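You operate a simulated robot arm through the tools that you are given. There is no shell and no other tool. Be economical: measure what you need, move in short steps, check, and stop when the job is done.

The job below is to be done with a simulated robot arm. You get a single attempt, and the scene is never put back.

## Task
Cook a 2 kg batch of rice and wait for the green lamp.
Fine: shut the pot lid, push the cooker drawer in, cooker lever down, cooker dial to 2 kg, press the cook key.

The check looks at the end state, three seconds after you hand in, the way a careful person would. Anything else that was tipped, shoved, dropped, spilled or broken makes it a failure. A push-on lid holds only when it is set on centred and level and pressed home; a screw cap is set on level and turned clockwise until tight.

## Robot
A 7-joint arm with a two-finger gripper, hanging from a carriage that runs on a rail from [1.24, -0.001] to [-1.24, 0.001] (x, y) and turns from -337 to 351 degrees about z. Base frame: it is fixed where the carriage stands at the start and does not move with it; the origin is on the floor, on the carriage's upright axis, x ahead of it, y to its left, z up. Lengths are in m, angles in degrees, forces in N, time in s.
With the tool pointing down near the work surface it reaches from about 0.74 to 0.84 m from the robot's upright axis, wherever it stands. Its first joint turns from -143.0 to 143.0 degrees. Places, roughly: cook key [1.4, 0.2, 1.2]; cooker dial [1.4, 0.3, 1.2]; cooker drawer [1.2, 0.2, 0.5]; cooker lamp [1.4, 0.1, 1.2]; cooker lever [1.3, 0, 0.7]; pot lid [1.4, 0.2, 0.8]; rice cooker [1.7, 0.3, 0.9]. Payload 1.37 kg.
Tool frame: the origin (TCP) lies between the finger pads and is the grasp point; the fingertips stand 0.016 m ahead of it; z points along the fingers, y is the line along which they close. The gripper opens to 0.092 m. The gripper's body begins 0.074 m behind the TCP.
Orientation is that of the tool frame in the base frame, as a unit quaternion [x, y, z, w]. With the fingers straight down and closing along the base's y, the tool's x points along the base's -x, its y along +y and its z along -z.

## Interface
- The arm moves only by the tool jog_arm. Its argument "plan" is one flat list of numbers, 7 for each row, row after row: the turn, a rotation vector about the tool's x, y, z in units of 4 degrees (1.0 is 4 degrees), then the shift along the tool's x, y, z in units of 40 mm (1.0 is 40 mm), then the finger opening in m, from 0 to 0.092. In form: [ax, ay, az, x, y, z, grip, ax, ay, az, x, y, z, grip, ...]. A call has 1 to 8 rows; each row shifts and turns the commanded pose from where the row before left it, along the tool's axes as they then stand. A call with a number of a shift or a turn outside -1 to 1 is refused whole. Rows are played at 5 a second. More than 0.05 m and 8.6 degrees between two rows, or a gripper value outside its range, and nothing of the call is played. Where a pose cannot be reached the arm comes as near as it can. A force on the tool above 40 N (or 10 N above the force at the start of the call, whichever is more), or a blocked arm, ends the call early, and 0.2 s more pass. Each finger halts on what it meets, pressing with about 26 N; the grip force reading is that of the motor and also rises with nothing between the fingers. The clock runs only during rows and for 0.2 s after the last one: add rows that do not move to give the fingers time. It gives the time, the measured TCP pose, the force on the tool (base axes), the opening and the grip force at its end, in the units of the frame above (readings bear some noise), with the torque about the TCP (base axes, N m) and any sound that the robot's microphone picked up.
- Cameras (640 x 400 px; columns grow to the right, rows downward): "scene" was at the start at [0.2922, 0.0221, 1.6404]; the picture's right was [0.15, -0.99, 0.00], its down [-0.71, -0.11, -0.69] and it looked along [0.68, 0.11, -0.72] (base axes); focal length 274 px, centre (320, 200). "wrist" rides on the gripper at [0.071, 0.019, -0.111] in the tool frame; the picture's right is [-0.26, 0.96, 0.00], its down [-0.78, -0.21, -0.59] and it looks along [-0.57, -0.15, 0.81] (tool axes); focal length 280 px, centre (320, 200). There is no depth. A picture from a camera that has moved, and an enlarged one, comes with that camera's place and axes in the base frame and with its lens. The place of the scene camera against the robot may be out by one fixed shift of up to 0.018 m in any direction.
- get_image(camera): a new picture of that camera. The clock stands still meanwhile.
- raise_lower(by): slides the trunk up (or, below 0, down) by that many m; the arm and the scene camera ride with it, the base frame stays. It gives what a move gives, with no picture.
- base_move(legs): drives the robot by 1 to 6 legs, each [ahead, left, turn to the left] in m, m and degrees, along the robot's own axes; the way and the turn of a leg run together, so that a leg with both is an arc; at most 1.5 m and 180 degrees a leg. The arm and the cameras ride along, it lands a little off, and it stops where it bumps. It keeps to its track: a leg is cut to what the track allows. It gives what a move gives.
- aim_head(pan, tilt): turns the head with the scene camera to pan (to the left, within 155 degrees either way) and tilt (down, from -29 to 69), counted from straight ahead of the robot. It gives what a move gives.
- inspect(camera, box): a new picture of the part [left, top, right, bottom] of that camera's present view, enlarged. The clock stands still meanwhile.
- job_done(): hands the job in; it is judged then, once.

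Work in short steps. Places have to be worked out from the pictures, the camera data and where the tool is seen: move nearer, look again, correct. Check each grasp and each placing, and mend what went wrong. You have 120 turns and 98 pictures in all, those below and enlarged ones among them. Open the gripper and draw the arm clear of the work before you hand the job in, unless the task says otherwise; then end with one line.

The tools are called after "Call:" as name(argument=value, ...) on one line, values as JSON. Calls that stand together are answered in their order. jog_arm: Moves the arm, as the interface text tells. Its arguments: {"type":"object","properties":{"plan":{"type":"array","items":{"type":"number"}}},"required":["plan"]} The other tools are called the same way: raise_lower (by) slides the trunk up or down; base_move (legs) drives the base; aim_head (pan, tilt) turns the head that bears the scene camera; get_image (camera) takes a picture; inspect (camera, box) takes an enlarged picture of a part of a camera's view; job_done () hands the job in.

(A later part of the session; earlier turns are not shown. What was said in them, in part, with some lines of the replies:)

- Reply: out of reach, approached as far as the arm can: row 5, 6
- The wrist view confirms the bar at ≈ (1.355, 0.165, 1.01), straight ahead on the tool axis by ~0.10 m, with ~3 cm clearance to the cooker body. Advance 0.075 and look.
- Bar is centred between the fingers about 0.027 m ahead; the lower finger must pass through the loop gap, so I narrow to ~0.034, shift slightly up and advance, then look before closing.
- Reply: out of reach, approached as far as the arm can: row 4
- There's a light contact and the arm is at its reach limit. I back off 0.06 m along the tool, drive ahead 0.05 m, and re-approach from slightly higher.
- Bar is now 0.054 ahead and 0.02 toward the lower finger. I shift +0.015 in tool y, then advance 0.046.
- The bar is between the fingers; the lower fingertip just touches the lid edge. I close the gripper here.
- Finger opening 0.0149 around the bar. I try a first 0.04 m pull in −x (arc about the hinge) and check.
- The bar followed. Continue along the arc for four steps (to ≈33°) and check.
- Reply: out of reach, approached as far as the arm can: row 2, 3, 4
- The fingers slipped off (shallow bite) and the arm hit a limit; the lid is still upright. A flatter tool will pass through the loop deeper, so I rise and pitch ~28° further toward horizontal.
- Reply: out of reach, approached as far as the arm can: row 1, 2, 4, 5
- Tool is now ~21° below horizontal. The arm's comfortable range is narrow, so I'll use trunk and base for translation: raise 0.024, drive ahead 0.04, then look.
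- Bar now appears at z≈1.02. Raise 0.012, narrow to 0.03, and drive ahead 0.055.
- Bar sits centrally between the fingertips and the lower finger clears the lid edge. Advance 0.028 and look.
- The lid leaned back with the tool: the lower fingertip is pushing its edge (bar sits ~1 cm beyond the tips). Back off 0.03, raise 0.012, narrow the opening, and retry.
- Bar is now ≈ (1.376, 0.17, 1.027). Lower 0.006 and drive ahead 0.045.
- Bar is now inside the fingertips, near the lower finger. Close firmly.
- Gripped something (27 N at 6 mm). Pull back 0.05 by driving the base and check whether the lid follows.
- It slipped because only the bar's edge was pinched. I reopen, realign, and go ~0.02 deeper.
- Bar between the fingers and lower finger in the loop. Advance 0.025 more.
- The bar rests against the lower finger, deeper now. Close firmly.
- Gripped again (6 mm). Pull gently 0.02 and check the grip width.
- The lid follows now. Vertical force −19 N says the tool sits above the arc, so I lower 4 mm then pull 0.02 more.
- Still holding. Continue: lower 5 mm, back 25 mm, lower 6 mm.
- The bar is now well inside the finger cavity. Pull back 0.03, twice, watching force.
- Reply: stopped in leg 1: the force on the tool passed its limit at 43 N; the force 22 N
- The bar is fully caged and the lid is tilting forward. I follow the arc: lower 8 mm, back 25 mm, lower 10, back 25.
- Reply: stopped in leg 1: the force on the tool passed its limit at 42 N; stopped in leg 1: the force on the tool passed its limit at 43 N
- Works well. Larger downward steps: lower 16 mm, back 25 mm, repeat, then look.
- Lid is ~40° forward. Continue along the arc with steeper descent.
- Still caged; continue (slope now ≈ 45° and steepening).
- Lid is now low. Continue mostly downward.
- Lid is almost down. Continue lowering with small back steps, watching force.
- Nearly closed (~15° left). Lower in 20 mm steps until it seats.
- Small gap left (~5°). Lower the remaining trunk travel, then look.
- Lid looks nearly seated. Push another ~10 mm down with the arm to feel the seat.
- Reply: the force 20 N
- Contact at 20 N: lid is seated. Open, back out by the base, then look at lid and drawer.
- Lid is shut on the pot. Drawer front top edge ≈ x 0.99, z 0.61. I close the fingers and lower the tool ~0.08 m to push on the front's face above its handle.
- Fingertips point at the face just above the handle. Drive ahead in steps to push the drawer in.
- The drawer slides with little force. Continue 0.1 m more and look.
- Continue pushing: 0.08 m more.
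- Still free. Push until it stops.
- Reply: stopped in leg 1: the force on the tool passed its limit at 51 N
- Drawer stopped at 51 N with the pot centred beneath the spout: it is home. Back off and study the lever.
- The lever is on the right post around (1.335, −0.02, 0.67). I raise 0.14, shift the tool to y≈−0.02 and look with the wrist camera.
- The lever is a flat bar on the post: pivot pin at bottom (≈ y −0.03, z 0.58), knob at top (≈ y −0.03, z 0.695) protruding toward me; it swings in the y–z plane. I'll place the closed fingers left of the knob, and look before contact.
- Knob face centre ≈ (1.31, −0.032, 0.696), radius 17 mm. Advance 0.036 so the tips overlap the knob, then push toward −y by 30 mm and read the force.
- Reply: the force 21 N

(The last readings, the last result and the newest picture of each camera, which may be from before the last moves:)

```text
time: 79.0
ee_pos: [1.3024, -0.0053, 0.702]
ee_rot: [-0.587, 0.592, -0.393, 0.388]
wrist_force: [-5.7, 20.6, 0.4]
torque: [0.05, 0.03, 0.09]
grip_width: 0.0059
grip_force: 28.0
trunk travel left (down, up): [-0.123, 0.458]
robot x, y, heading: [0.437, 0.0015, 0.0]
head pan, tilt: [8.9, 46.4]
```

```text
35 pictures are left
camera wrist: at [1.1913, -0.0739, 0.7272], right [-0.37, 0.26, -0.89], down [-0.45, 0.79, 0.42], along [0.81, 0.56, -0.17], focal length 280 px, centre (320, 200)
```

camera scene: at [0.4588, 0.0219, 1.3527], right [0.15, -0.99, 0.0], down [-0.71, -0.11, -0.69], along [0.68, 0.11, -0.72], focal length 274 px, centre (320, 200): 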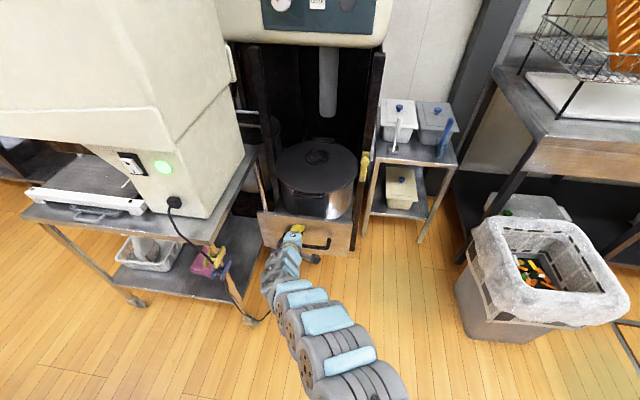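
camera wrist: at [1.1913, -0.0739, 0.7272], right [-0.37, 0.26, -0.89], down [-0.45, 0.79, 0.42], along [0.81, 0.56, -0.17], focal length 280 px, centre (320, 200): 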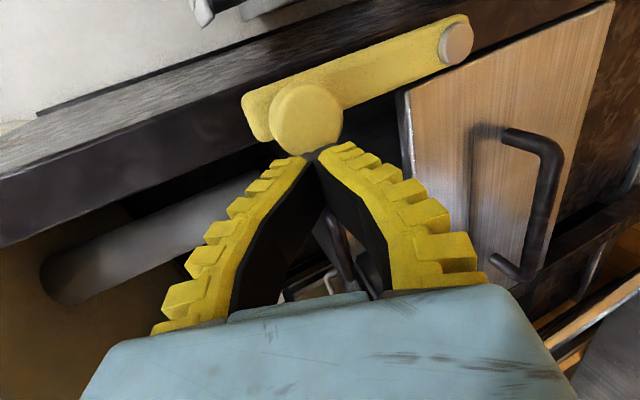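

20 N and no motion: blocked to the right. Back off, go around to the right side of the knob, and push toward +y.

Call:
jog_arm(plan=[0, 0, 0, -0.35, 0, 0, 0.0])

Call:
base_move(legs=[[-0.07, 0, 0]])

Call:
jog_arm(plan=[0, 0, 0, 0.75, 0, 0, 0.0, 0, 0, 0, 0.75, 0, 0, 0.0, 0, 0, 0, 0.65, 0, 0, 0.0])

Call:
get_image(camera="wrist")

```text
time: 79.4
ee_pos: [1.3027, -0.0041, 0.701]
ee_rot: [-0.583, 0.595, -0.398, 0.384]
wrist_force: [-7.3, 4.7, 0.4]
torque: [0.01, 0.05, -0.05]
grip_width: 0.0058
grip_force: 28.1
trunk travel left (down, up): [-0.123, 0.458]
robot x, y, heading: [0.4374, -0.0008, -0.1]
head pan, tilt: [8.9, 46.4]
```

```text
time: 80.4
ee_pos: [1.2347, -0.0029, 0.7022]
ee_rot: [-0.584, 0.593, -0.397, 0.385]
wrist_force: [-0.2, -0.3, -1.0]
torque: [0.01, -0.01, -0.02]
grip_width: 0.0002
grip_force: 27.7
trunk travel left (down, up): [-0.123, 0.458]
robot x, y, heading: [0.3705, -0.0013, 0.0]
head pan, tilt: [8.9, 46.4]
```

```text
time: 81.2
ee_pos: [1.233, -0.0869, 0.703]
ee_rot: [-0.584, 0.594, -0.396, 0.386]
wrist_force: [-0.3, 1.1, 0.1]
torque: [-0.02, -0.03, 0.01]
grip_width: 0.0001
grip_force: 28.3
trunk travel left (down, up): [-0.123, 0.458]
robot x, y, heading: [0.3686, -0.0002, -0.1]
head pan, tilt: [8.9, 46.4]
```

```text
34 pictures are left
camera wrist: at [1.1211, -0.1547, 0.7281], right [-0.37, 0.26, -0.89], down [-0.45, 0.79, 0.42], along [0.82, 0.55, -0.17], focal length 280 px, centre (320, 200)
```

wrist: 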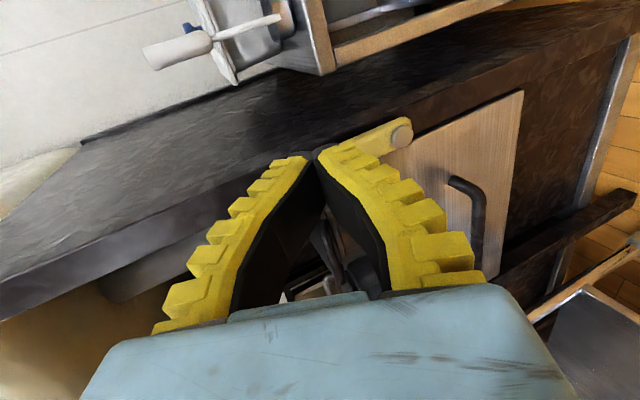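

Fingers are right of the knob. Advance 0.072 and push +y about 50 mm.

Call:
base_move(legs=[[0.072, 0, 0]])

Call:
jog_arm(plan=[0, 0, 0, -0.35, 0, 0, 0.0, 0, 0, 0, -0.35, 0, 0, 0.0, 0, 0, 0, -0.35, 0, 0, 0.0])

Call:
get_image(camera="wrist")

```text
time: 82.2
ee_pos: [1.3049, -0.0866, 0.7043]
ee_rot: [-0.585, 0.593, -0.397, 0.385]
wrist_force: [0.4, 0.2, -0.5]
torque: [0.01, 0.03, -0.01]
grip_width: 0.0
grip_force: 27.8
trunk travel left (down, up): [-0.123, 0.458]
robot x, y, heading: [0.4376, -0.0011, 0.3]
head pan, tilt: [8.9, 46.4]
```

```text
time: 83.0
ee_pos: [1.3061, -0.0443, 0.7029]
ee_rot: [-0.584, 0.593, -0.398, 0.387]
wrist_force: [0.1, -0.4, 0.0]
torque: [-0.02, 0.01, 0.01]
grip_width: 0.0
grip_force: 28.4
trunk travel left (down, up): [-0.123, 0.458]
robot x, y, heading: [0.4423, -0.0001, 0.2]
head pan, tilt: [8.9, 46.4]
```

```text
33 pictures are left
camera wrist: at [1.195, -0.1126, 0.7289], right [-0.37, 0.26, -0.89], down [-0.45, 0.79, 0.42], along [0.82, 0.55, -0.17], focal length 280 px, centre (320, 200)
```

wrist: 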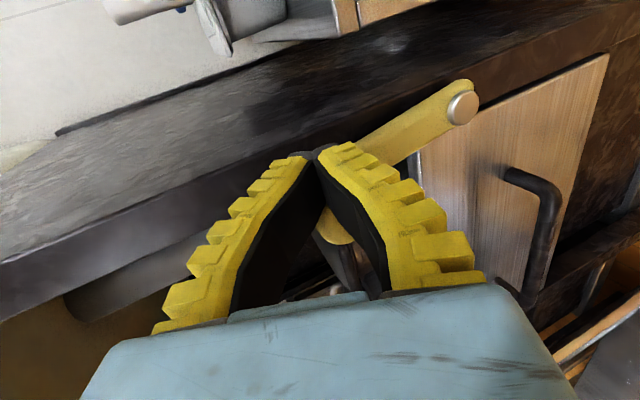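

The lever swings left freely. Follow its arc: push +y 54 mm with 15 mm drop.

Call:
jog_arm(plan=[0, 0, 0, -0.45, 0.06, 0.02, 0.0, 0, 0, 0, -0.45, 0.12, 0.045, 0.0, 0, 0, 0, -0.45, 0.17, 0.065, 0.0])

Call:
get_image(camera="wrist")

```text
time: 83.8
ee_pos: [1.3066, 0.0095, 0.6888]
ee_rot: [-0.584, 0.593, -0.398, 0.385]
wrist_force: [-0.2, 0.0, -0.1]
torque: [0.0, -0.02, 0.03]
grip_width: 0.0
grip_force: 28.2
trunk travel left (down, up): [-0.123, 0.458]
robot x, y, heading: [0.4411, -0.001, -0.1]
head pan, tilt: [8.9, 46.4]
```

```text
32 pictures are left
camera wrist: at [1.1956, -0.0583, 0.7142], right [-0.37, 0.26, -0.89], down [-0.45, 0.79, 0.42], along [0.82, 0.55, -0.17], focal length 280 px, centre (320, 200)
```

wrist: 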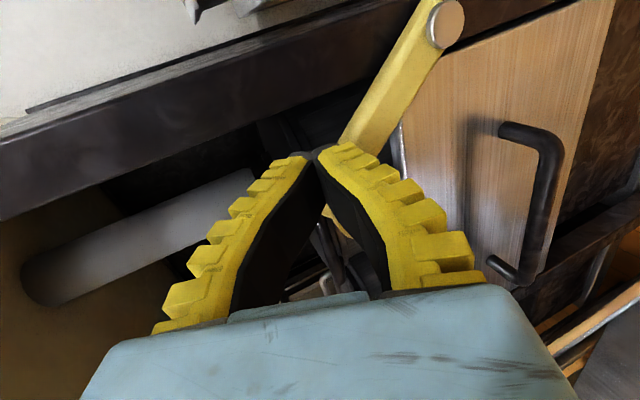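

Lever at ~40°. Now hop over the knob: up 32 mm, left 48 mm, then press down.

Call:
jog_arm(plan=[0, 0, 0, 0.1, -0.8, -0.31, 0.0, 0, 0, 0, -0.6, 0, 0, 0.0, 0, 0, 0, -0.6, 0, 0, 0.0, 0, 0, 0, -0.1, 0.6, 0.23, 0.0, 0, 0, 0, -0.1, 0.6, 0.23, 0.0])

Call:
get_image(camera="wrist")

```text
time: 85.0
ee_pos: [1.3049, 0.062, 0.6677]
ee_rot: [-0.585, 0.594, -0.396, 0.385]
wrist_force: [-0.4, -0.2, -1.1]
torque: [0.01, -0.01, 0.03]
grip_width: 0.0001
grip_force: 27.9
out of reach, approached as far as the arm can: row 1
trunk travel left (down, up): [-0.123, 0.458]
robot x, y, heading: [0.4388, -0.0028, 0.0]
head pan, tilt: [8.9, 46.4]
```

```text
31 pictures are left
camera wrist: at [1.1935, -0.006, 0.6944], right [-0.37, 0.26, -0.89], down [-0.45, 0.79, 0.42], along [0.81, 0.55, -0.17], focal length 280 px, centre (320, 200)
```

wrist: 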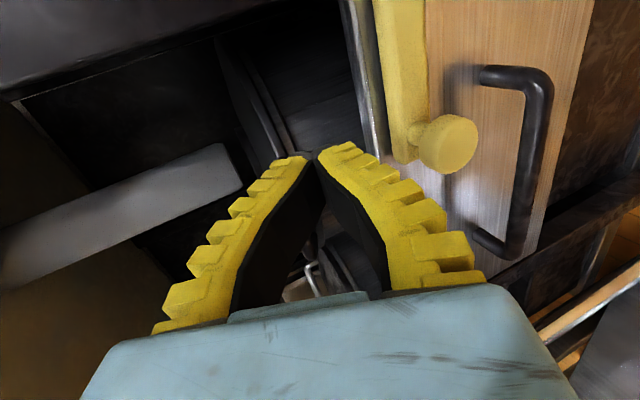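

The lever dropped to about horizontal (knob ≈ y 0.076, z 0.59). Press down on the knob to make sure it is at its stop.

Call:
jog_arm(plan=[0, 0, 0, -0.2, 0.4, 0.15, 0.0, 0, 0, 0, -0.1, 0.4, 0.15, 0.0, 0, 0, 0, 0, 0.4, 0.15, 0.0, 0, 0, 0, 0, 0.3, 0.11, 0.0])

Call:
get_image(camera="wrist")

```text
time: 86.0
ee_pos: [1.3066, 0.0735, 0.6107]
ee_rot: [-0.583, 0.592, -0.399, 0.388]
wrist_force: [-14.0, 0.3, 22.8]
torque: [0.46, 0.06, -0.2]
grip_width: 0.0
grip_force: 28.1
trunk travel left (down, up): [-0.123, 0.458]
robot x, y, heading: [0.4368, -0.0014, -0.0]
head pan, tilt: [8.9, 46.4]
```

```text
30 pictures are left
camera wrist: at [1.1935, 0.0049, 0.6352], right [-0.36, 0.26, -0.89], down [-0.45, 0.79, 0.41], along [0.82, 0.55, -0.17], focal length 280 px, centre (320, 200)
```

wrist: 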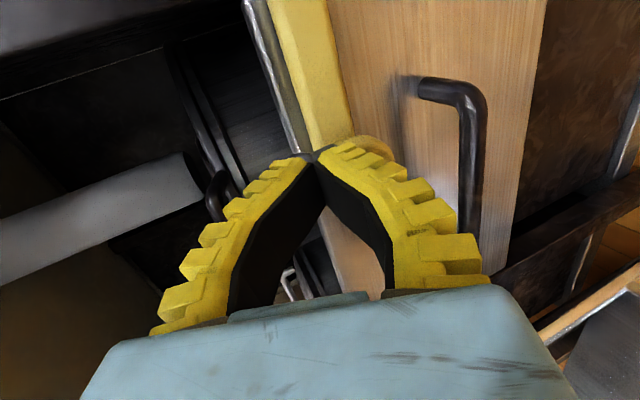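

23 N with no further motion: lever is at its stop. Lift off, back away, and raise toward the panel.

Call:
raise_lower(by=0.04)

Call:
base_move(legs=[[-0.16, 0, 0]])

Call:
raise_lower(by=0.4)

Call:
get_image(camera="scene")

```text
time: 86.8
ee_pos: [1.3029, 0.0733, 0.6468]
ee_rot: [-0.585, 0.593, -0.398, 0.386]
wrist_force: [-0.3, -0.4, 0.7]
torque: [0.01, 0.0, 0.03]
grip_width: 0.0002
grip_force: 28.0
trunk travel left (down, up): [-0.163, 0.418]
robot x, y, heading: [0.4388, -0.0026, -0.0]
head pan, tilt: [8.9, 46.4]
```

```text
time: 88.2
ee_pos: [1.144, 0.0726, 0.6473]
ee_rot: [-0.584, 0.593, -0.398, 0.385]
wrist_force: [0.0, -0.6, 0.0]
torque: [0.0, -0.09, -0.01]
grip_width: 0.0
grip_force: 28.1
trunk travel left (down, up): [-0.163, 0.418]
robot x, y, heading: [0.28, 0.0017, -0.0]
head pan, tilt: [8.9, 46.4]
```

```text
time: 92.1
ee_pos: [1.1444, 0.0724, 1.0469]
ee_rot: [-0.584, 0.593, -0.398, 0.386]
wrist_force: [0.3, 0.2, 1.7]
torque: [0.03, 0.03, -0.02]
grip_width: 0.0
grip_force: 28.1
trunk travel left (down, up): [-0.563, 0.018]
robot x, y, heading: [0.2805, 0.0006, -0.2]
head pan, tilt: [8.9, 46.4]
```

```text
29 pictures are left
camera scene: at [0.5732, 0.0221, 1.9144], right [0.15, -0.99, 0.0], down [-0.71, -0.11, -0.69], along [0.68, 0.11, -0.72], focal length 274 px, centre (320, 200)
```

scene: 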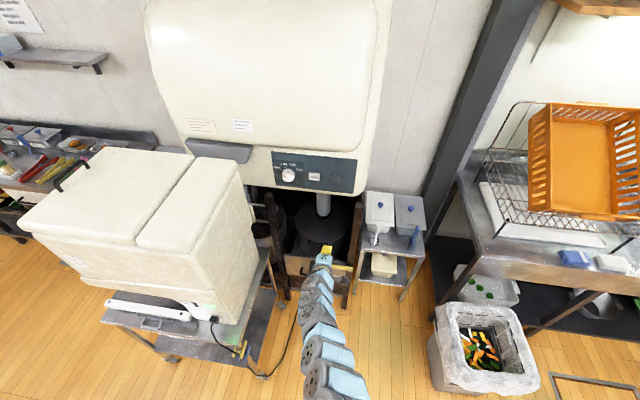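

Lever is horizontal. Now pitch the tool level and move toward the dial (y 0.283, z 1.185), opening the gripper.

Call:
jog_arm(plan=[1, 0, 0, -1, -0.7, -0.1, 0.08, 1, 0, 0, -1, -0.7, -0.1, 0.08, 1, 0, 0, -1, -0.7, 0, 0.08, 1, 0, 0, -1, -0.7, 0, 0.08, 1, 0, 0, -1, -0.7, 0, 0.08, 0.2, 0, 0, -0.25, 0, 0, 0.08])

Call:
get_image(camera="wrist")

```text
time: 93.5
ee_pos: [1.1744, 0.2851, 1.1825]
ee_rot: [-0.505, 0.511, -0.497, 0.486]
wrist_force: [-0.3, 0.6, -0.8]
torque: [0.03, -0.08, 0.03]
grip_width: 0.0814
grip_force: 0.6
trunk travel left (down, up): [-0.563, 0.018]
robot x, y, heading: [0.2797, -0.0003, -0.1]
head pan, tilt: [8.9, 46.4]
```

```text
28 pictures are left
camera wrist: at [1.0617, 0.2168, 1.1679], right [-0.03, 0.26, -0.97], down [-0.57, 0.79, 0.23], along [0.82, 0.56, 0.12], focal length 280 px, centre (320, 200)
```

wrist: 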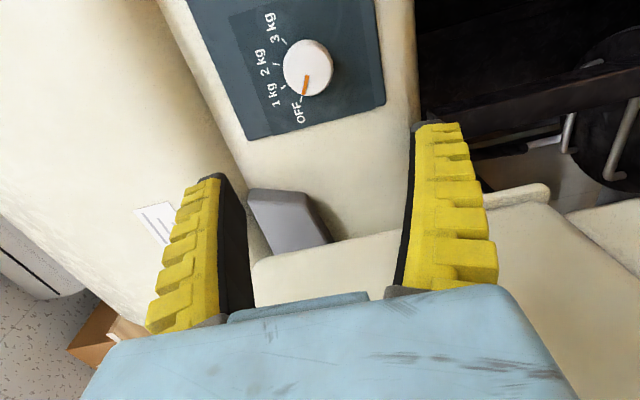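

Reach is fine. From here the dial reads ≈ (1.37, 0.268, 1.184). Align y and advance 0.1, then re-measure.

Call:
jog_arm(plan=[0, 0, 0, 0.35, 0, 0, 0.08])

Call:
base_move(legs=[[0.1, 0, 0]])

Call:
get_image(camera="wrist")

```text
time: 93.9
ee_pos: [1.1767, 0.2701, 1.1843]
ee_rot: [-0.505, 0.512, -0.498, 0.484]
wrist_force: [-0.3, 0.9, 0.4]
torque: [0.01, 0.0, -0.05]
grip_width: 0.0811
grip_force: 0.9
trunk travel left (down, up): [-0.563, 0.018]
robot x, y, heading: [0.2845, -0.0019, 0.2]
head pan, tilt: [8.9, 46.4]
```

```text
time: 95.0
ee_pos: [1.2757, 0.2693, 1.1831]
ee_rot: [-0.504, 0.511, -0.498, 0.486]
wrist_force: [0.0, -0.1, 0.3]
torque: [-0.01, -0.06, -0.02]
grip_width: 0.0812
grip_force: 0.8
trunk travel left (down, up): [-0.563, 0.018]
robot x, y, heading: [0.38, -0.002, 0.1]
head pan, tilt: [8.9, 46.4]
```

```text
27 pictures are left
camera wrist: at [1.1618, 0.2012, 1.1683], right [-0.03, 0.26, -0.97], down [-0.57, 0.79, 0.23], along [0.82, 0.55, 0.12], focal length 280 px, centre (320, 200)
```

wrist: 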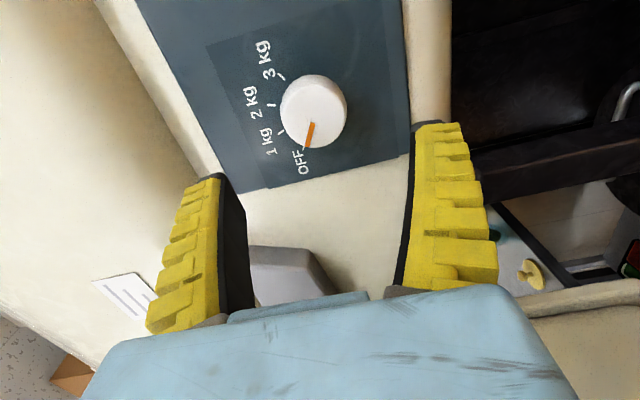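

Dial axis ≈ (face x 1.39, y 0.27, z 1.184): the tool is aligned. Advance 0.08 and look.

Call:
base_move(legs=[[0.08, 0, 0]])

Call:
get_image(camera="wrist")

```text
time: 96.1
ee_pos: [1.3554, 0.2687, 1.1841]
ee_rot: [-0.505, 0.511, -0.498, 0.486]
wrist_force: [0.6, -0.2, -0.8]
torque: [0.01, 0.01, 0.01]
grip_width: 0.0814
grip_force: 0.6
trunk travel left (down, up): [-0.563, 0.018]
robot x, y, heading: [0.4608, -0.0001, 0.1]
head pan, tilt: [8.9, 46.4]
```

```text
26 pictures are left
camera wrist: at [1.2411, 0.2012, 1.1682], right [-0.03, 0.26, -0.97], down [-0.57, 0.79, 0.23], along [0.82, 0.55, 0.12], focal length 280 px, centre (320, 200)
```

wrist: 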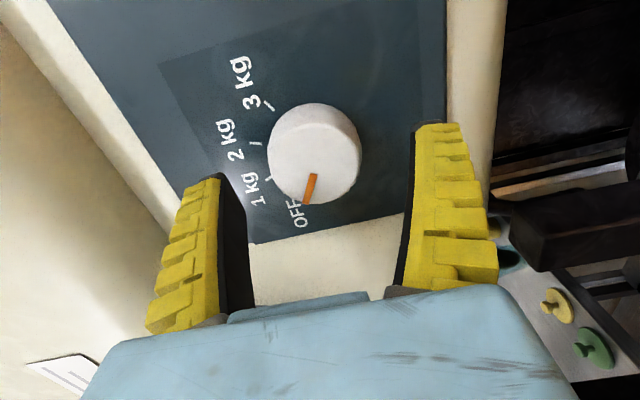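

Dial face x≈1.399, axis (0.2716, 1.185). Nudge 3 mm in +y, advance 0.04 and grip.

Call:
jog_arm(plan=[0, 0, 0, -0.07, -0.02, 0, 0.08])

Call:
base_move(legs=[[0.04, 0, 0]])

Call:
jog_arm(plan=[0, 0, 0, 0, 0, 0, 0.06, 0, 0, 0, 0, 0, 0, 0.052, 0, 0, 0, 0, 0, 0, 0.05])

Call:
get_image(camera="wrist")

```text
time: 96.5
ee_pos: [1.3541, 0.2732, 1.184]
ee_rot: [-0.504, 0.511, -0.499, 0.485]
wrist_force: [-1.0, 0.0, 0.3]
torque: [-0.02, 0.0, 0.02]
grip_width: 0.0813
grip_force: 0.9
trunk travel left (down, up): [-0.563, 0.018]
robot x, y, heading: [0.458, -0.0013, -0.0]
head pan, tilt: [8.9, 46.4]
```

```text
time: 97.5
ee_pos: [1.3881, 0.2722, 1.1749]
ee_rot: [-0.509, 0.513, -0.496, 0.481]
wrist_force: [-19.4, -5.8, 0.5]
torque: [0.32, -1.14, 0.01]
grip_width: 0.0873
grip_force: 7.0
trunk travel left (down, up): [-0.563, 0.018]
robot x, y, heading: [0.5011, 0.0009, 0.0]
head pan, tilt: [8.9, 46.4]
stopped in leg 1: the force on the tool passed its limit at 48 N (the readings are from after the stop); the commanded pose is now the measured one
```

```text
time: 98.1
ee_pos: [1.3889, 0.2725, 1.1807]
ee_rot: [-0.504, 0.512, -0.499, 0.484]
wrist_force: [-32.1, -10.7, 15.1]
torque: [0.48, -1.85, 0.03]
grip_width: 0.0751
grip_force: 22.3
trunk travel left (down, up): [-0.563, 0.018]
robot x, y, heading: [0.4991, -0.0007, -0.1]
head pan, tilt: [8.9, 46.4]
stopped in row 2: the force on the tool passed its limit at 42 N (the readings are from after the stop); the commanded pose is now the measured one
```

```text
25 pictures are left
camera wrist: at [1.2759, 0.2044, 1.1645], right [-0.03, 0.26, -0.97], down [-0.57, 0.79, 0.23], along [0.82, 0.55, 0.12], focal length 280 px, centre (320, 200)
```

wrist: 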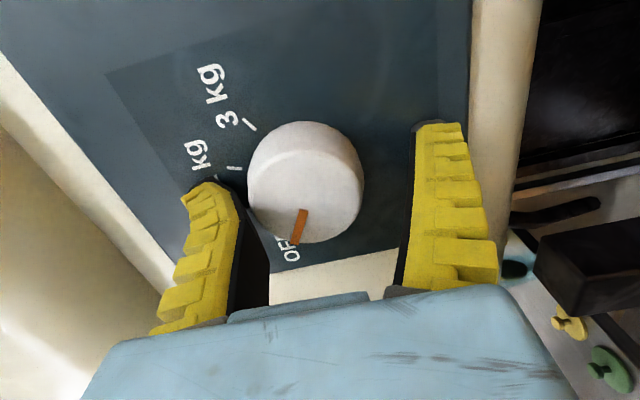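

The upper finger pressed on the panel. Back off 12 mm, then close on the dial.

Call:
base_move(legs=[[-0.014, 0, 0]])

Call:
jog_arm(plan=[0, 0, 0, 0, 0, 0, 0.065, 0, 0, 0, 0, 0, 0, 0.06])

Call:
get_image(camera="wrist")

```text
time: 98.8
ee_pos: [1.3772, 0.2741, 1.1799]
ee_rot: [-0.506, 0.512, -0.497, 0.485]
wrist_force: [-1.8, -1.8, 4.5]
torque: [0.0, -0.13, 0.04]
grip_width: 0.0582
grip_force: 5.0
trunk travel left (down, up): [-0.563, 0.018]
robot x, y, heading: [0.4866, -0.002, -0.1]
head pan, tilt: [8.9, 46.4]
```

```text
time: 99.5
ee_pos: [1.3781, 0.273, 1.1813]
ee_rot: [-0.505, 0.512, -0.497, 0.485]
wrist_force: [-0.3, -1.1, 0.8]
torque: [0.03, -0.01, 0.01]
grip_width: 0.0624
grip_force: 1.5
trunk travel left (down, up): [-0.563, 0.018]
robot x, y, heading: [0.4875, -0.0027, 0.0]
head pan, tilt: [8.9, 46.4]
```

```text
24 pictures are left
camera wrist: at [1.2648, 0.205, 1.1654], right [-0.03, 0.26, -0.97], down [-0.57, 0.79, 0.23], along [0.82, 0.55, 0.12], focal length 280 px, centre (320, 200)
```

wrist: 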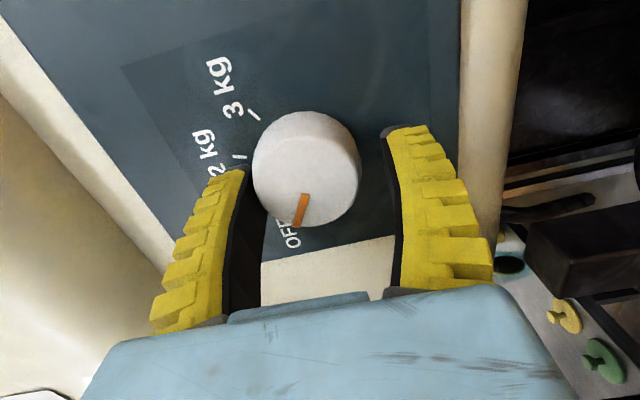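

The knob is slightly above tool centre. Raise 5 mm, pitch up 4°, and close to feel whether the pads catch the dial at this depth.

Call:
jog_arm(plan=[1, 0, 0, 0, -0.13, 0, 0.065, 0, 0, 0, 0, 0, 0.1, 0.065, 0, 0, 0, 0, 0, 0, 0.05, 0, 0, 0, 0, 0, 0, 0.045])

Call:
get_image(camera="wrist")

```text
time: 100.5
ee_pos: [1.3765, 0.2735, 1.1854]
ee_rot: [0.489, -0.495, 0.515, -0.501]
wrist_force: [0.6, -1.0, -5.5]
torque: [0.02, 0.03, 0.04]
grip_width: 0.0507
grip_force: 4.9
out of reach, approached as far as the arm can: row 2
trunk travel left (down, up): [-0.563, 0.018]
robot x, y, heading: [0.4869, 0.0002, -0.3]
head pan, tilt: [8.9, 46.4]
```

```text
23 pictures are left
camera wrist: at [1.2639, 0.2052, 1.1642], right [0.04, 0.25, -0.97], down [-0.58, 0.79, 0.19], along [0.81, 0.55, 0.18], focal length 280 px, centre (320, 200)
```

wrist: 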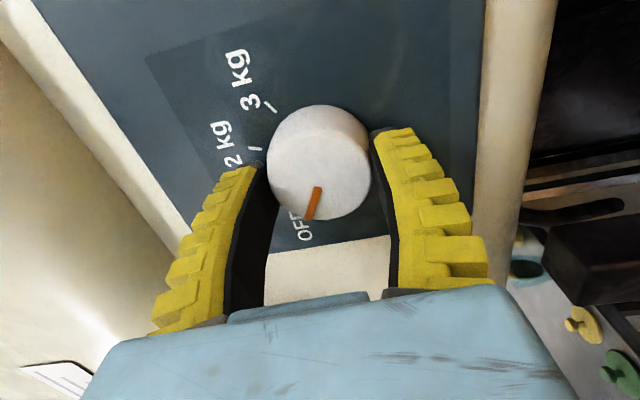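

The pads touch the dial at 0.05 m. Get a slightly deeper bite: reopen, base +8 mm, then close firmly.

Call:
jog_arm(plan=[0, 0, 0, 0, 0, 0, 0.064, 0, 0, 0, 0, 0, 0, 0.064])

Call:
base_move(legs=[[0.009, 0, 0]])

Call:
jog_arm(plan=[0, 0, 0, 0, 0, 0, 0.05, 0, 0, 0, 0, 0, 0, 0.03, 0, 0, 0, 0, 0, 0, 0.02])

```text
time: 101.0
ee_pos: [1.3768, 0.2743, 1.1879]
ee_rot: [0.489, -0.495, 0.515, -0.501]
wrist_force: [0.0, -0.2, 0.1]
torque: [0.01, 0.01, 0.0]
grip_width: 0.0666
grip_force: 1.9
trunk travel left (down, up): [-0.563, 0.018]
robot x, y, heading: [0.4866, 0.0017, -0.0]
head pan, tilt: [8.9, 46.4]
```

```text
time: 101.8
ee_pos: [1.3837, 0.2739, 1.1866]
ee_rot: [0.489, -0.494, 0.515, -0.502]
wrist_force: [-8.1, -1.4, 1.6]
torque: [-0.09, 0.34, 0.07]
grip_width: 0.067
grip_force: 2.0
trunk travel left (down, up): [-0.563, 0.018]
robot x, y, heading: [0.4955, 0.0012, 0.2]
head pan, tilt: [8.9, 46.4]
```

```text
time: 102.6
ee_pos: [1.3827, 0.2734, 1.1847]
ee_rot: [0.49, -0.495, 0.514, -0.501]
wrist_force: [-12.6, -1.6, -4.8]
torque: [0.05, -0.05, -0.57]
grip_width: 0.0459
grip_force: 28.3
trunk travel left (down, up): [-0.563, 0.018]
robot x, y, heading: [0.4954, -0.0009, 0.1]
head pan, tilt: [8.9, 46.4]
```

Firm grip (0.046 m, 28 N), tips at the panel. Turn clockwise 32° and watch.

Call:
jog_arm(plan=[0, 0, 1, 0, 0, -0.05, 0.02, 0, 0, 1, 0, 0, 0, 0.02, 0, 0, 1, 0, 0, 0, 0.02, 0, 0, 1, 0, 0, 0, 0.02, 0, 0, 1, 0, 0, 0, 0.02, 0, 0, 1, 0, 0, 0, 0.02, 0, 0, 1, 0, 0, 0, 0.02, 0, 0, 1, 0, 0, 0, 0.02])

Call:
get_image(camera="wrist")

```text
time: 104.4
ee_pos: [1.3828, 0.273, 1.1854]
ee_rot: [-0.332, 0.611, -0.355, 0.625]
wrist_force: [-13.5, -5.8, 5.9]
torque: [-0.03, 0.22, -0.43]
grip_width: 0.045
grip_force: 27.5
trunk travel left (down, up): [-0.563, 0.018]
robot x, y, heading: [0.4957, -0.0029, -0.1]
head pan, tilt: [8.9, 46.4]
```

```text
22 pictures are left
camera wrist: at [1.2721, 0.2254, 1.1298], right [0.04, 0.73, -0.68], down [-0.6, 0.56, 0.57], along [0.8, 0.39, 0.46], focal length 280 px, centre (320, 200)
```

wrist: 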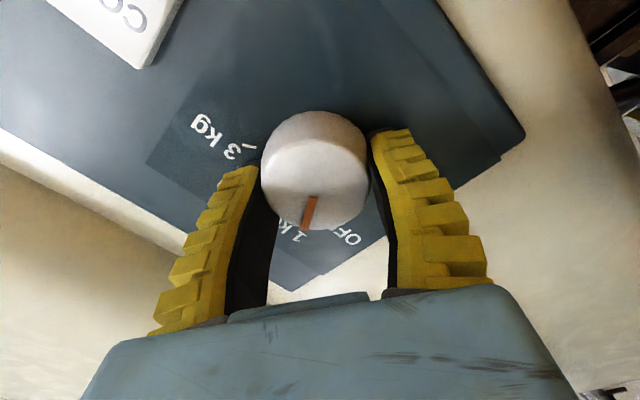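

The dial turns with the gripper, now near 1 kg. Continue another 36°.

Call:
jog_arm(plan=[0, 0, 1, 0, 0, -0.03, 0.02, 0, 0, 1, 0, 0, 0, 0.02, 0, 0, 1, 0, 0, 0, 0.02, 0, 0, 1, 0, 0, 0, 0.02, 0, 0, 1, 0, 0, 0, 0.02, 0, 0, 1, 0, 0, 0, 0.02, 0, 0, 1, 0, 0, 0, 0.02, 0, 0, 1, 0, 0, 0, 0.02])

Call:
get_image(camera="wrist")

```text
time: 106.2
ee_pos: [1.3823, 0.2698, 1.1876]
ee_rot: [-0.152, 0.678, -0.172, 0.698]
wrist_force: [-13.8, -18.3, 16.0]
torque: [-0.04, 0.12, -0.39]
grip_width: 0.0442
grip_force: 28.4
trunk travel left (down, up): [-0.563, 0.018]
robot x, y, heading: [0.4976, 0.0021, -0.1]
head pan, tilt: [8.9, 46.4]
```

```text
21 pictures are left
camera wrist: at [1.2737, 0.2589, 1.1113], right [0.03, 0.98, -0.19], down [-0.61, 0.17, 0.77], along [0.79, 0.1, 0.6], focal length 280 px, centre (320, 200)
```

wrist: 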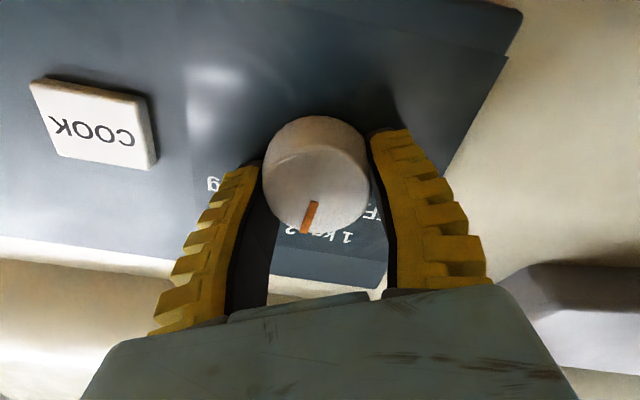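

Call:
inspect(camera="wrist", box=[230, 150, 410, 270])

```text
3.33 times, centred on (320, 210) of wrist
camera zoom: at [1.2737, 0.2589, 1.1113], right [0.03, 0.98, -0.19], down [-0.61, 0.17, 0.77], along [0.79, 0.1, 0.6], focal length 935 px, centre (320, 167)
```

zoom: 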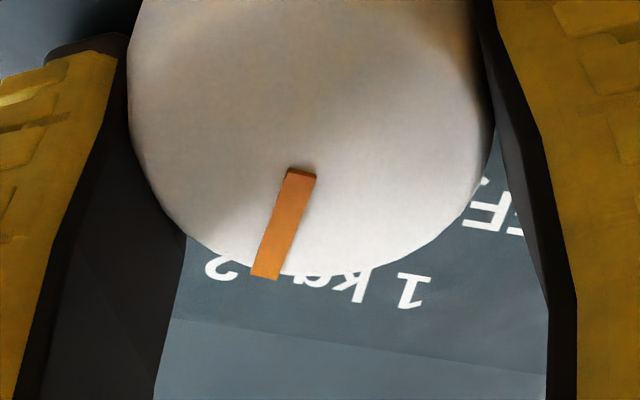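

Pointer is at about +4.5°; the 1 kg/2 kg labels are at ≈ −20°/+20°. Turn 15.5° more.

Call:
jog_arm(plan=[0, 0, 1, 0, 0, 0, 0.02, 0, 0, 1, 0, 0, 0, 0.02, 0, 0, 1, 0, 0, 0, 0.02, 0, 0, 0.9, 0, 0, 0, 0.02, 0, 0, 0, 0, 0, 0, 0.02])

Call:
jog_arm(plan=[0, 0, 0, 0, 0, 0, 0.07, 0, 0, 0, 0, 0, 0, 0.07])

Call:
base_move(legs=[[-0.1, 0, 0]])

Call:
get_image(camera="wrist")

Call:
inspect(camera="scene", box=[250, 100, 390, 200])

```text
time: 107.4
ee_pos: [1.3823, 0.2696, 1.1865]
ee_rot: [-0.059, 0.693, -0.076, 0.715]
wrist_force: [-4.2, -23.5, 7.3]
torque: [-0.01, 0.17, -0.31]
grip_width: 0.0434
grip_force: 27.8
trunk travel left (down, up): [-0.563, 0.018]
robot x, y, heading: [0.4984, 0.0003, 0.1]
head pan, tilt: [8.9, 46.4]
```

```text
time: 108.0
ee_pos: [1.3818, 0.2759, 1.1867]
ee_rot: [-0.059, 0.693, -0.073, 0.715]
wrist_force: [-0.7, 0.4, -0.6]
torque: [0.01, 0.02, 0.02]
grip_width: 0.0719
grip_force: 1.7
trunk travel left (down, up): [-0.563, 0.018]
robot x, y, heading: [0.5002, 0.0026, 0.1]
head pan, tilt: [8.9, 46.4]
```

```text
time: 109.1
ee_pos: [1.2821, 0.2737, 1.1859]
ee_rot: [-0.058, 0.693, -0.076, 0.715]
wrist_force: [-0.2, -0.4, 0.8]
torque: [0.0, 0.01, 0.01]
grip_width: 0.0721
grip_force: 1.1
trunk travel left (down, up): [-0.563, 0.018]
robot x, y, heading: [0.3973, 0.0018, 0.4]
head pan, tilt: [8.9, 46.4]
```

```text
19 pictures are left
camera wrist: at [1.1745, 0.2819, 1.1106], right [0.02, 1.0, 0.08], down [-0.62, -0.05, 0.79], along [0.79, -0.06, 0.61], focal length 280 px, centre (320, 200)
```

wrist: 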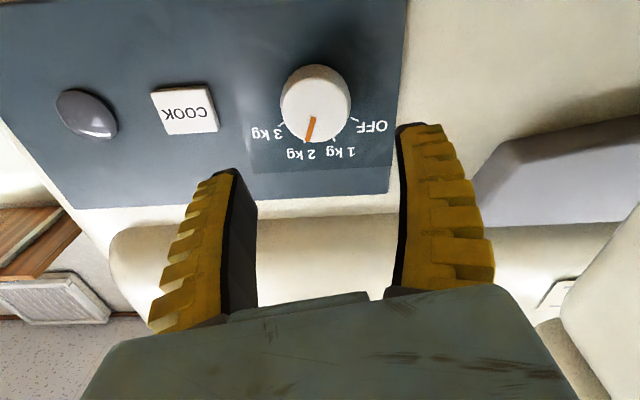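

```text
4.00 times, centred on (320, 150) of scene
camera zoom: at [0.6885, 0.0221, 1.9144], right [0.16, -0.99, 0.0], down [-0.71, -0.11, -0.69], along [0.68, 0.11, -0.72], focal length 1095 px, centre (320, 400)
```

zoom: 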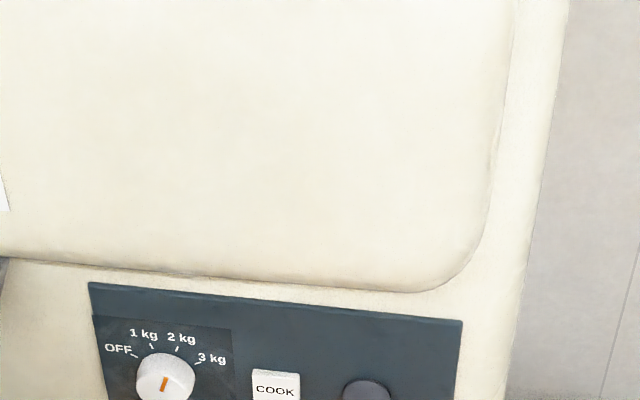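

Call:
inspect(camera="wrist", box=[230, 50, 400, 180])

```text
3.08 times, centred on (315, 115) of wrist
camera zoom: at [1.1745, 0.2819, 1.1106], right [0.02, 1.0, 0.08], down [-0.62, -0.05, 0.79], along [0.79, -0.06, 0.61], focal length 863 px, centre (335, 462)
```

zoom: 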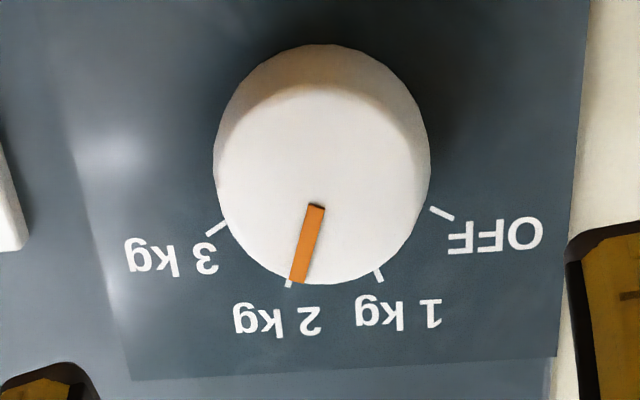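

Pointer is on the 2 kg tick to within ~4° (slightly short). I regrip and nudge it a few degrees more.

Call:
jog_arm(plan=[0, 0, 0, 0, -0.08, 0, 0.072])

Call:
base_move(legs=[[0.1, 0, 0]])

Call:
jog_arm(plan=[0, 0, 0, 0, 0, 0, 0.05, 0, 0, 0, 0, 0, 0, 0.03, 0, 0, 0, 0, 0, 0, 0.02, 0, 0, 0.65, 0, 0, 0, 0.02, 0, 0, 0.65, 0, 0, 0, 0.02, 0, 0, 0, 0, 0, 0, 0.02])

Call:
jog_arm(plan=[0, 0, 0, 0, 0, 0, 0.07, 0, 0, 0, 0, 0, 0, 0.07])

Call:
base_move(legs=[[-0.1, 0, 0]])

Call:
inspect(camera="wrist", box=[230, 50, 400, 180])

```text
time: 109.5
ee_pos: [1.2825, 0.2705, 1.1886]
ee_rot: [-0.059, 0.692, -0.075, 0.715]
wrist_force: [0.2, 0.3, 0.4]
torque: [0.02, 0.01, -0.03]
grip_width: 0.074
grip_force: 0.9
trunk travel left (down, up): [-0.563, 0.018]
robot x, y, heading: [0.3962, 0.0004, -0.0]
head pan, tilt: [8.9, 46.4]
```

```text
time: 110.7
ee_pos: [1.3823, 0.2707, 1.187]
ee_rot: [-0.059, 0.693, -0.074, 0.715]
wrist_force: [-0.7, 0.1, 0.3]
torque: [0.0, -0.04, 0.02]
grip_width: 0.0736
grip_force: 0.9
trunk travel left (down, up): [-0.563, 0.018]
robot x, y, heading: [0.4946, -0.002, 0.0]
head pan, tilt: [8.9, 46.4]
```

```text
time: 112.1
ee_pos: [1.382, 0.2692, 1.1867]
ee_rot: [-0.027, 0.695, -0.042, 0.717]
wrist_force: [-14.1, -7.6, 9.7]
torque: [-0.05, 0.09, -0.13]
grip_width: 0.0432
grip_force: 27.5
trunk travel left (down, up): [-0.563, 0.018]
robot x, y, heading: [0.4928, -0.0023, -0.0]
head pan, tilt: [8.9, 46.4]
```

```text
time: 112.7
ee_pos: [1.3824, 0.2709, 1.1871]
ee_rot: [-0.027, 0.695, -0.043, 0.717]
wrist_force: [0.3, 0.0, 0.3]
torque: [0.01, 0.03, 0.0]
grip_width: 0.0719
grip_force: 1.3
trunk travel left (down, up): [-0.563, 0.018]
robot x, y, heading: [0.495, 0.0016, 0.1]
head pan, tilt: [8.9, 46.4]
```

```text
time: 113.8
ee_pos: [1.2828, 0.2699, 1.1878]
ee_rot: [-0.028, 0.695, -0.042, 0.717]
wrist_force: [0.0, -0.1, 0.0]
torque: [-0.03, -0.01, -0.02]
grip_width: 0.072
grip_force: 1.8
trunk travel left (down, up): [-0.563, 0.018]
robot x, y, heading: [0.3939, -0.0015, -0.1]
head pan, tilt: [8.9, 46.4]
```

```text
3.08 times, centred on (315, 115) of wrist
camera zoom: at [1.1741, 0.2857, 1.1121], right [0.01, 0.99, 0.17], down [-0.62, -0.12, 0.78], along [0.79, -0.11, 0.61], focal length 863 px, centre (335, 462)
```

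zoom: 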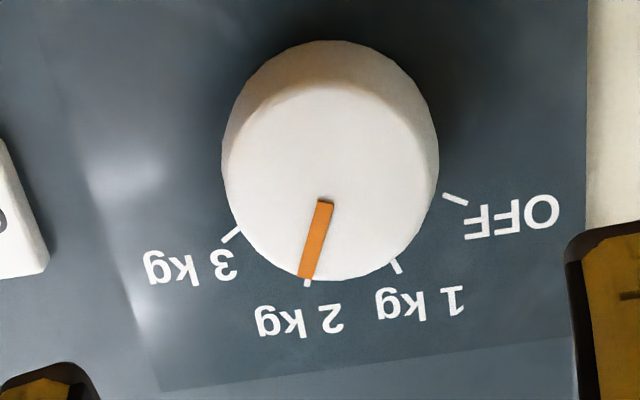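

Pointer is now exactly on 2 kg. The COOK key is at ≈ (1.39, 0.167, 1.18); close the fingers, shift −0.103 in y, and advance 0.06.

Call:
jog_arm(plan=[0, 0, 0, 0, -0.87, 0, 0.0, 0, 0, 0, 0, -0.87, 0, 0.0, 0, 0, 0, 0, -0.86, 0, 0.0, 0, 0, 0, 0, 0, 0, 0.0])

Call:
base_move(legs=[[0.05, 0, 0]])

Call:
get_image(camera="wrist")

```text
time: 114.8
ee_pos: [1.2806, 0.168, 1.199]
ee_rot: [-0.028, 0.695, -0.041, 0.717]
wrist_force: [0.5, -0.2, 0.5]
torque: [0.0, -0.06, 0.03]
grip_width: 0.0
grip_force: 26.0
trunk travel left (down, up): [-0.563, 0.018]
robot x, y, heading: [0.3977, 0.0, -0.1]
head pan, tilt: [8.9, 46.4]
```

```text
time: 115.8
ee_pos: [1.3301, 0.1678, 1.1987]
ee_rot: [-0.028, 0.695, -0.042, 0.717]
wrist_force: [-0.4, 0.3, 0.5]
torque: [0.03, -0.03, -0.01]
grip_width: 0.0
grip_force: 25.4
trunk travel left (down, up): [-0.563, 0.018]
robot x, y, heading: [0.4436, 0.0023, 0.2]
head pan, tilt: [8.9, 46.4]
```

```text
15 pictures are left
camera wrist: at [1.2217, 0.1823, 1.1234], right [0.01, 0.99, 0.17], down [-0.62, -0.12, 0.78], along [0.79, -0.11, 0.61], focal length 280 px, centre (320, 200)
```

wrist: 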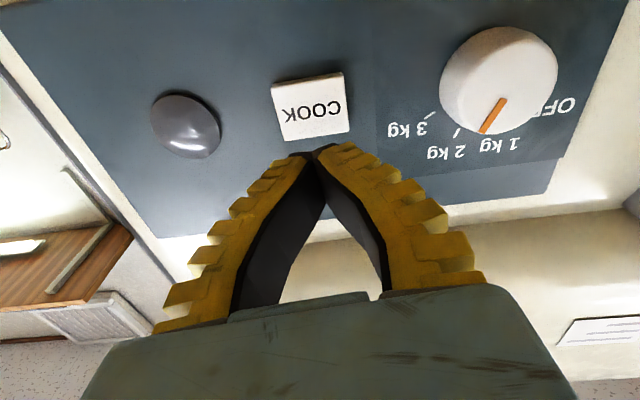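

Tool is ~17 mm high relative to the key centre (y 0.165, z 1.182). Lower 17 mm and advance 25 mm.

Call:
raise_lower(by=-0.017)

Call:
base_move(legs=[[0.025, 0, 0]])

Call:
get_image(camera="wrist")

```text
time: 116.4
ee_pos: [1.3312, 0.1678, 1.1824]
ee_rot: [-0.028, 0.695, -0.042, 0.718]
wrist_force: [-0.3, 0.2, 0.3]
torque: [-0.02, -0.01, 0.02]
grip_width: 0.0
grip_force: 26.3
trunk travel left (down, up): [-0.546, 0.035]
robot x, y, heading: [0.4453, -0.001, 0.4]
head pan, tilt: [8.9, 46.4]
```

```text
time: 117.2
ee_pos: [1.3555, 0.1681, 1.1834]
ee_rot: [-0.028, 0.695, -0.042, 0.718]
wrist_force: [-0.3, -0.1, -0.2]
torque: [0.02, 0.01, -0.02]
grip_width: 0.0
grip_force: 25.9
trunk travel left (down, up): [-0.546, 0.035]
robot x, y, heading: [0.4745, 0.0007, 0.1]
head pan, tilt: [8.9, 46.4]
```

```text
14 pictures are left
camera wrist: at [1.2469, 0.1823, 1.1065], right [0.01, 0.99, 0.17], down [-0.62, -0.12, 0.78], along [0.79, -0.11, 0.61], focal length 280 px, centre (320, 200)
```

wrist: 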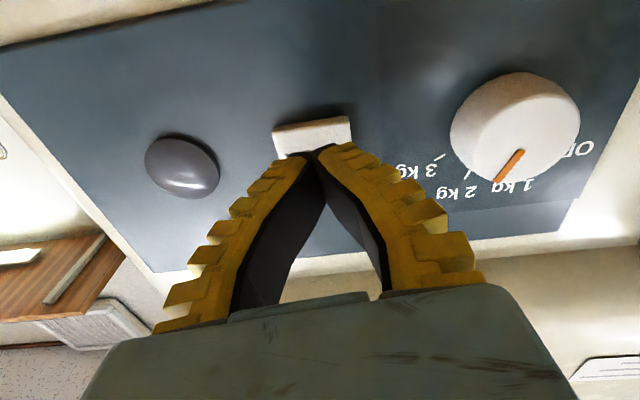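

Fingertips are on the key's centre. Press with small base steps until the force/feel changes.

Call:
base_move(legs=[[0.018, 0, 0]])

Call:
get_image(camera="wrist")

```text
time: 118.0
ee_pos: [1.3741, 0.1684, 1.1826]
ee_rot: [-0.028, 0.695, -0.042, 0.718]
wrist_force: [0.1, -0.2, 0.0]
torque: [-0.03, 0.03, 0.01]
grip_width: 0.0001
grip_force: 26.2
trunk travel left (down, up): [-0.546, 0.035]
robot x, y, heading: [0.4879, 0.0019, 0.0]
head pan, tilt: [8.9, 46.4]
```

```text
13 pictures are left
camera wrist: at [1.265, 0.1823, 1.1065], right [0.01, 0.99, 0.17], down [-0.62, -0.12, 0.78], along [0.79, -0.11, 0.61], focal length 280 px, centre (320, 200)
```

wrist: 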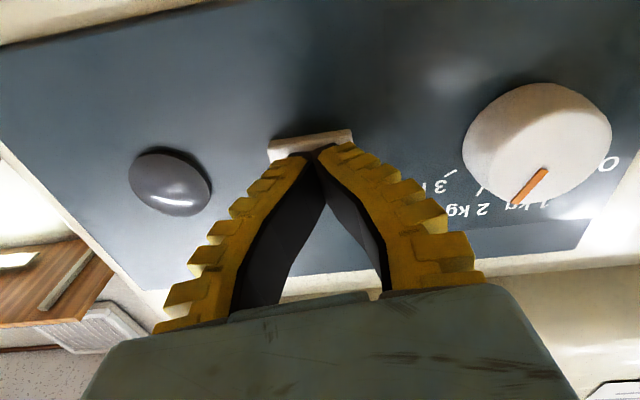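

No contact yet (panel ≈ 1.404, tips 1.390). Advance 12 mm more.

Call:
base_move(legs=[[0.012, 0, 0]])

Call:
get_image(camera="wrist")

```text
time: 118.7
ee_pos: [1.3845, 0.1679, 1.1816]
ee_rot: [-0.027, 0.695, -0.041, 0.717]
wrist_force: [-8.2, -0.5, 3.5]
torque: [-0.02, 0.06, 0.02]
grip_width: 0.0061
grip_force: 28.0
trunk travel left (down, up): [-0.546, 0.035]
robot x, y, heading: [0.5015, 0.0016, 0.2]
head pan, tilt: [8.9, 46.4]
heard: click
```

```text
12 pictures are left
camera wrist: at [1.2762, 0.1822, 1.1061], right [0.01, 0.99, 0.17], down [-0.62, -0.12, 0.78], along [0.79, -0.11, 0.61], focal length 280 px, centre (320, 200)
```

wrist: 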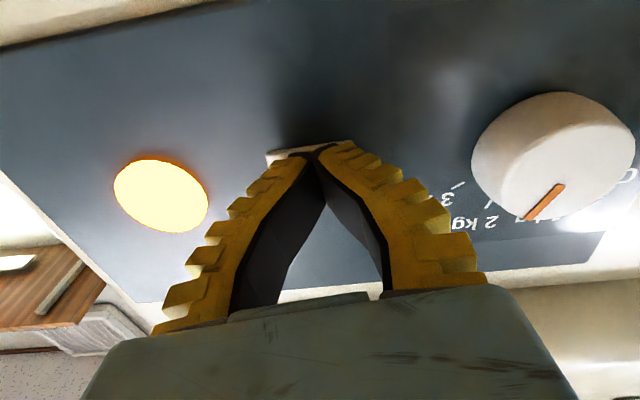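

A click was heard and the lamp lit amber: cooking started. Back off and wait with idle rows for green.

Call:
base_move(legs=[[-0.1, 0, 0]])

Call:
jog_arm(plan=[0, 0, 0, 0, 0, 0, 0.04, 0, 0, 0, 0, 0, 0, 0.04, 0, 0, 0, 0, 0, 0, 0.04, 0, 0, 0, 0, 0, 0, 0.04, 0, 0, 0, 0, 0, 0, 0.04, 0, 0, 0, 0, 0, 0, 0.04, 0, 0, 0, 0, 0, 0, 0.04, 0, 0, 0, 0, 0, 0, 0.04])

Call:
jog_arm(plan=[0, 0, 0, 0, 0, 0, 0.04, 0, 0, 0, 0, 0, 0, 0.04, 0, 0, 0, 0, 0, 0, 0.04, 0, 0, 0, 0, 0, 0, 0.04, 0, 0, 0, 0, 0, 0, 0.04, 0, 0, 0, 0, 0, 0, 0.04, 0, 0, 0, 0, 0, 0, 0.04, 0, 0, 0, 0, 0, 0, 0.04])

Call:
get_image(camera="wrist")

```text
time: 119.9
ee_pos: [1.2867, 0.1676, 1.1819]
ee_rot: [-0.026, 0.695, -0.043, 0.718]
wrist_force: [0.6, 0.0, 0.1]
torque: [0.01, -0.02, -0.02]
grip_width: 0.0
grip_force: 28.3
trunk travel left (down, up): [-0.546, 0.035]
robot x, y, heading: [0.4043, -0.0014, 0.3]
head pan, tilt: [8.9, 46.4]
```

```text
time: 121.7
ee_pos: [1.287, 0.1669, 1.1827]
ee_rot: [-0.028, 0.695, -0.041, 0.718]
wrist_force: [0.7, 0.5, -0.1]
torque: [-0.03, 0.0, -0.02]
grip_width: 0.0431
grip_force: 2.8
trunk travel left (down, up): [-0.546, 0.035]
robot x, y, heading: [0.4045, -0.0017, 0.3]
head pan, tilt: [8.9, 46.4]
```

```text
time: 123.5
ee_pos: [1.2865, 0.1677, 1.1827]
ee_rot: [-0.027, 0.695, -0.042, 0.717]
wrist_force: [-0.1, 1.0, 0.4]
torque: [0.0, -0.03, 0.06]
grip_width: 0.0429
grip_force: 2.5
trunk travel left (down, up): [-0.546, 0.035]
robot x, y, heading: [0.4007, -0.0013, 0.2]
head pan, tilt: [8.9, 46.4]
```

```text
11 pictures are left
camera wrist: at [1.1783, 0.182, 1.1065], right [0.01, 0.99, 0.17], down [-0.62, -0.12, 0.78], along [0.79, -0.11, 0.61], focal length 280 px, centre (320, 200)
```

wrist: 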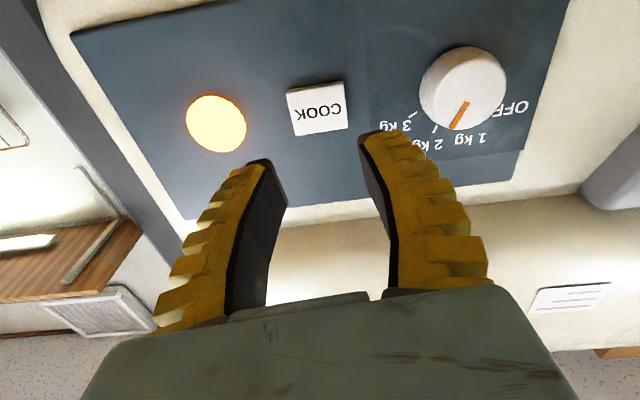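

Still amber. Back further away (clear of the work) and keep waiting.

Call:
base_move(legs=[[-0.25, 0, 0]])

Call:
jog_arm(plan=[0, 0, 0, 0, 0, 0, 0.06, 0, 0, 0, 0, 0, 0, 0.06, 0, 0, 0, 0, 0, 0, 0.06, 0, 0, 0, 0, 0, 0, 0.06, 0, 0, 0, 0, 0, 0, 0.06, 0, 0, 0, 0, 0, 0, 0.06, 0, 0, 0, 0, 0, 0, 0.06, 0, 0, 0, 0, 0, 0, 0.06])

Call:
jog_arm(plan=[0, 0, 0, 0, 0, 0, 0.06, 0, 0, 0, 0, 0, 0, 0.06, 0, 0, 0, 0, 0, 0, 0.06, 0, 0, 0, 0, 0, 0, 0.06, 0, 0, 0, 0, 0, 0, 0.06, 0, 0, 0, 0, 0, 0, 0.06, 0, 0, 0, 0, 0, 0, 0.06, 0, 0, 0, 0, 0, 0, 0.06])

Call:
jog_arm(plan=[0, 0, 0, 0, 0, 0, 0.06, 0, 0, 0, 0, 0, 0, 0.06, 0, 0, 0, 0, 0, 0, 0.06, 0, 0, 0, 0, 0, 0, 0.06, 0, 0, 0, 0, 0, 0, 0.06, 0, 0, 0, 0, 0, 0, 0.06, 0, 0, 0, 0, 0, 0, 0.06, 0, 0, 0, 0, 0, 0, 0.06])

Call:
get_image(camera="scene")

```text
time: 125.3
ee_pos: [1.0377, 0.1669, 1.1822]
ee_rot: [-0.028, 0.695, -0.041, 0.717]
wrist_force: [1.0, 0.0, -0.1]
torque: [-0.02, -0.02, -0.03]
grip_width: 0.0432
grip_force: 2.5
trunk travel left (down, up): [-0.546, 0.035]
robot x, y, heading: [0.1555, 0.0041, 0.2]
head pan, tilt: [8.9, 46.4]
```

```text
time: 127.1
ee_pos: [1.0387, 0.1675, 1.1822]
ee_rot: [-0.028, 0.695, -0.042, 0.718]
wrist_force: [-0.2, 0.4, 0.4]
torque: [0.02, 0.03, 0.0]
grip_width: 0.0624
grip_force: 2.0
trunk travel left (down, up): [-0.546, 0.035]
robot x, y, heading: [0.1509, 0.0004, 0.3]
head pan, tilt: [8.9, 46.4]
```

```text
time: 128.9
ee_pos: [1.0396, 0.1681, 1.1816]
ee_rot: [-0.027, 0.695, -0.042, 0.718]
wrist_force: [-0.3, -0.7, 0.4]
torque: [-0.01, 0.01, 0.01]
grip_width: 0.0623
grip_force: 1.8
trunk travel left (down, up): [-0.546, 0.035]
robot x, y, heading: [0.1522, 0.0019, 0.2]
head pan, tilt: [8.9, 46.4]
```

```text
time: 130.7
ee_pos: [1.0387, 0.1676, 1.1828]
ee_rot: [-0.028, 0.695, -0.042, 0.718]
wrist_force: [-0.1, 0.7, 0.5]
torque: [0.0, 0.0, 0.03]
grip_width: 0.0626
grip_force: 2.3
trunk travel left (down, up): [-0.546, 0.035]
robot x, y, heading: [0.1545, -0.0017, 0.0]
head pan, tilt: [8.9, 46.4]
```

```text
10 pictures are left
camera scene: at [0.446, 0.0224, 1.8974], right [0.16, -0.99, 0.0], down [-0.71, -0.11, -0.69], along [0.68, 0.11, -0.72], focal length 274 px, centre (320, 200)
```

scene: 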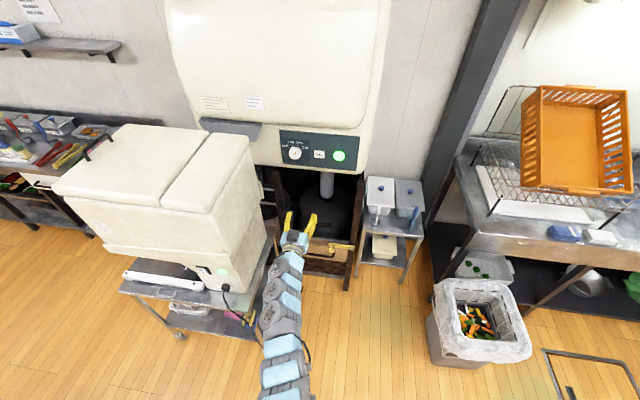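

The lamp is green. One last enlarged check of the dial, lid, drawer and lever.

Call:
inspect(camera="scene", box=[260, 120, 400, 290])

```text
2.35 times, centred on (330, 205) of scene
camera zoom: at [0.446, 0.0224, 1.8974], right [0.16, -0.99, 0.0], down [-0.71, -0.11, -0.69], along [0.68, 0.11, -0.72], focal length 644 px, centre (296, 188)
```

zoom: 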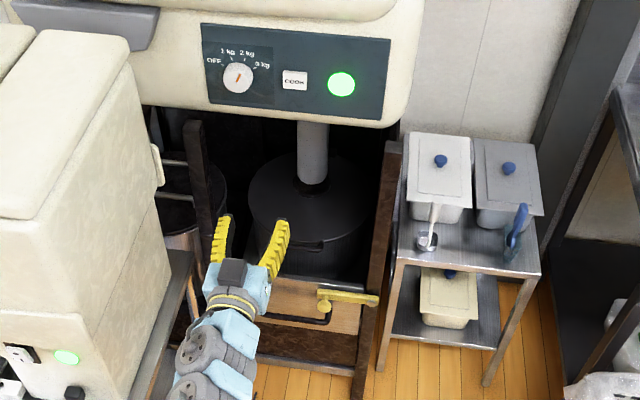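

All steps are in place, lamp green, gripper open and clear. Handing in.

Call:
job_done()

```text
The job is handed in.
```

The 2 kg batch is cooked and the lamp is green: I shut the lid, pushed the drawer in, swung the lever down to its stop, set the dial to 2 kg and pressed the cook key.
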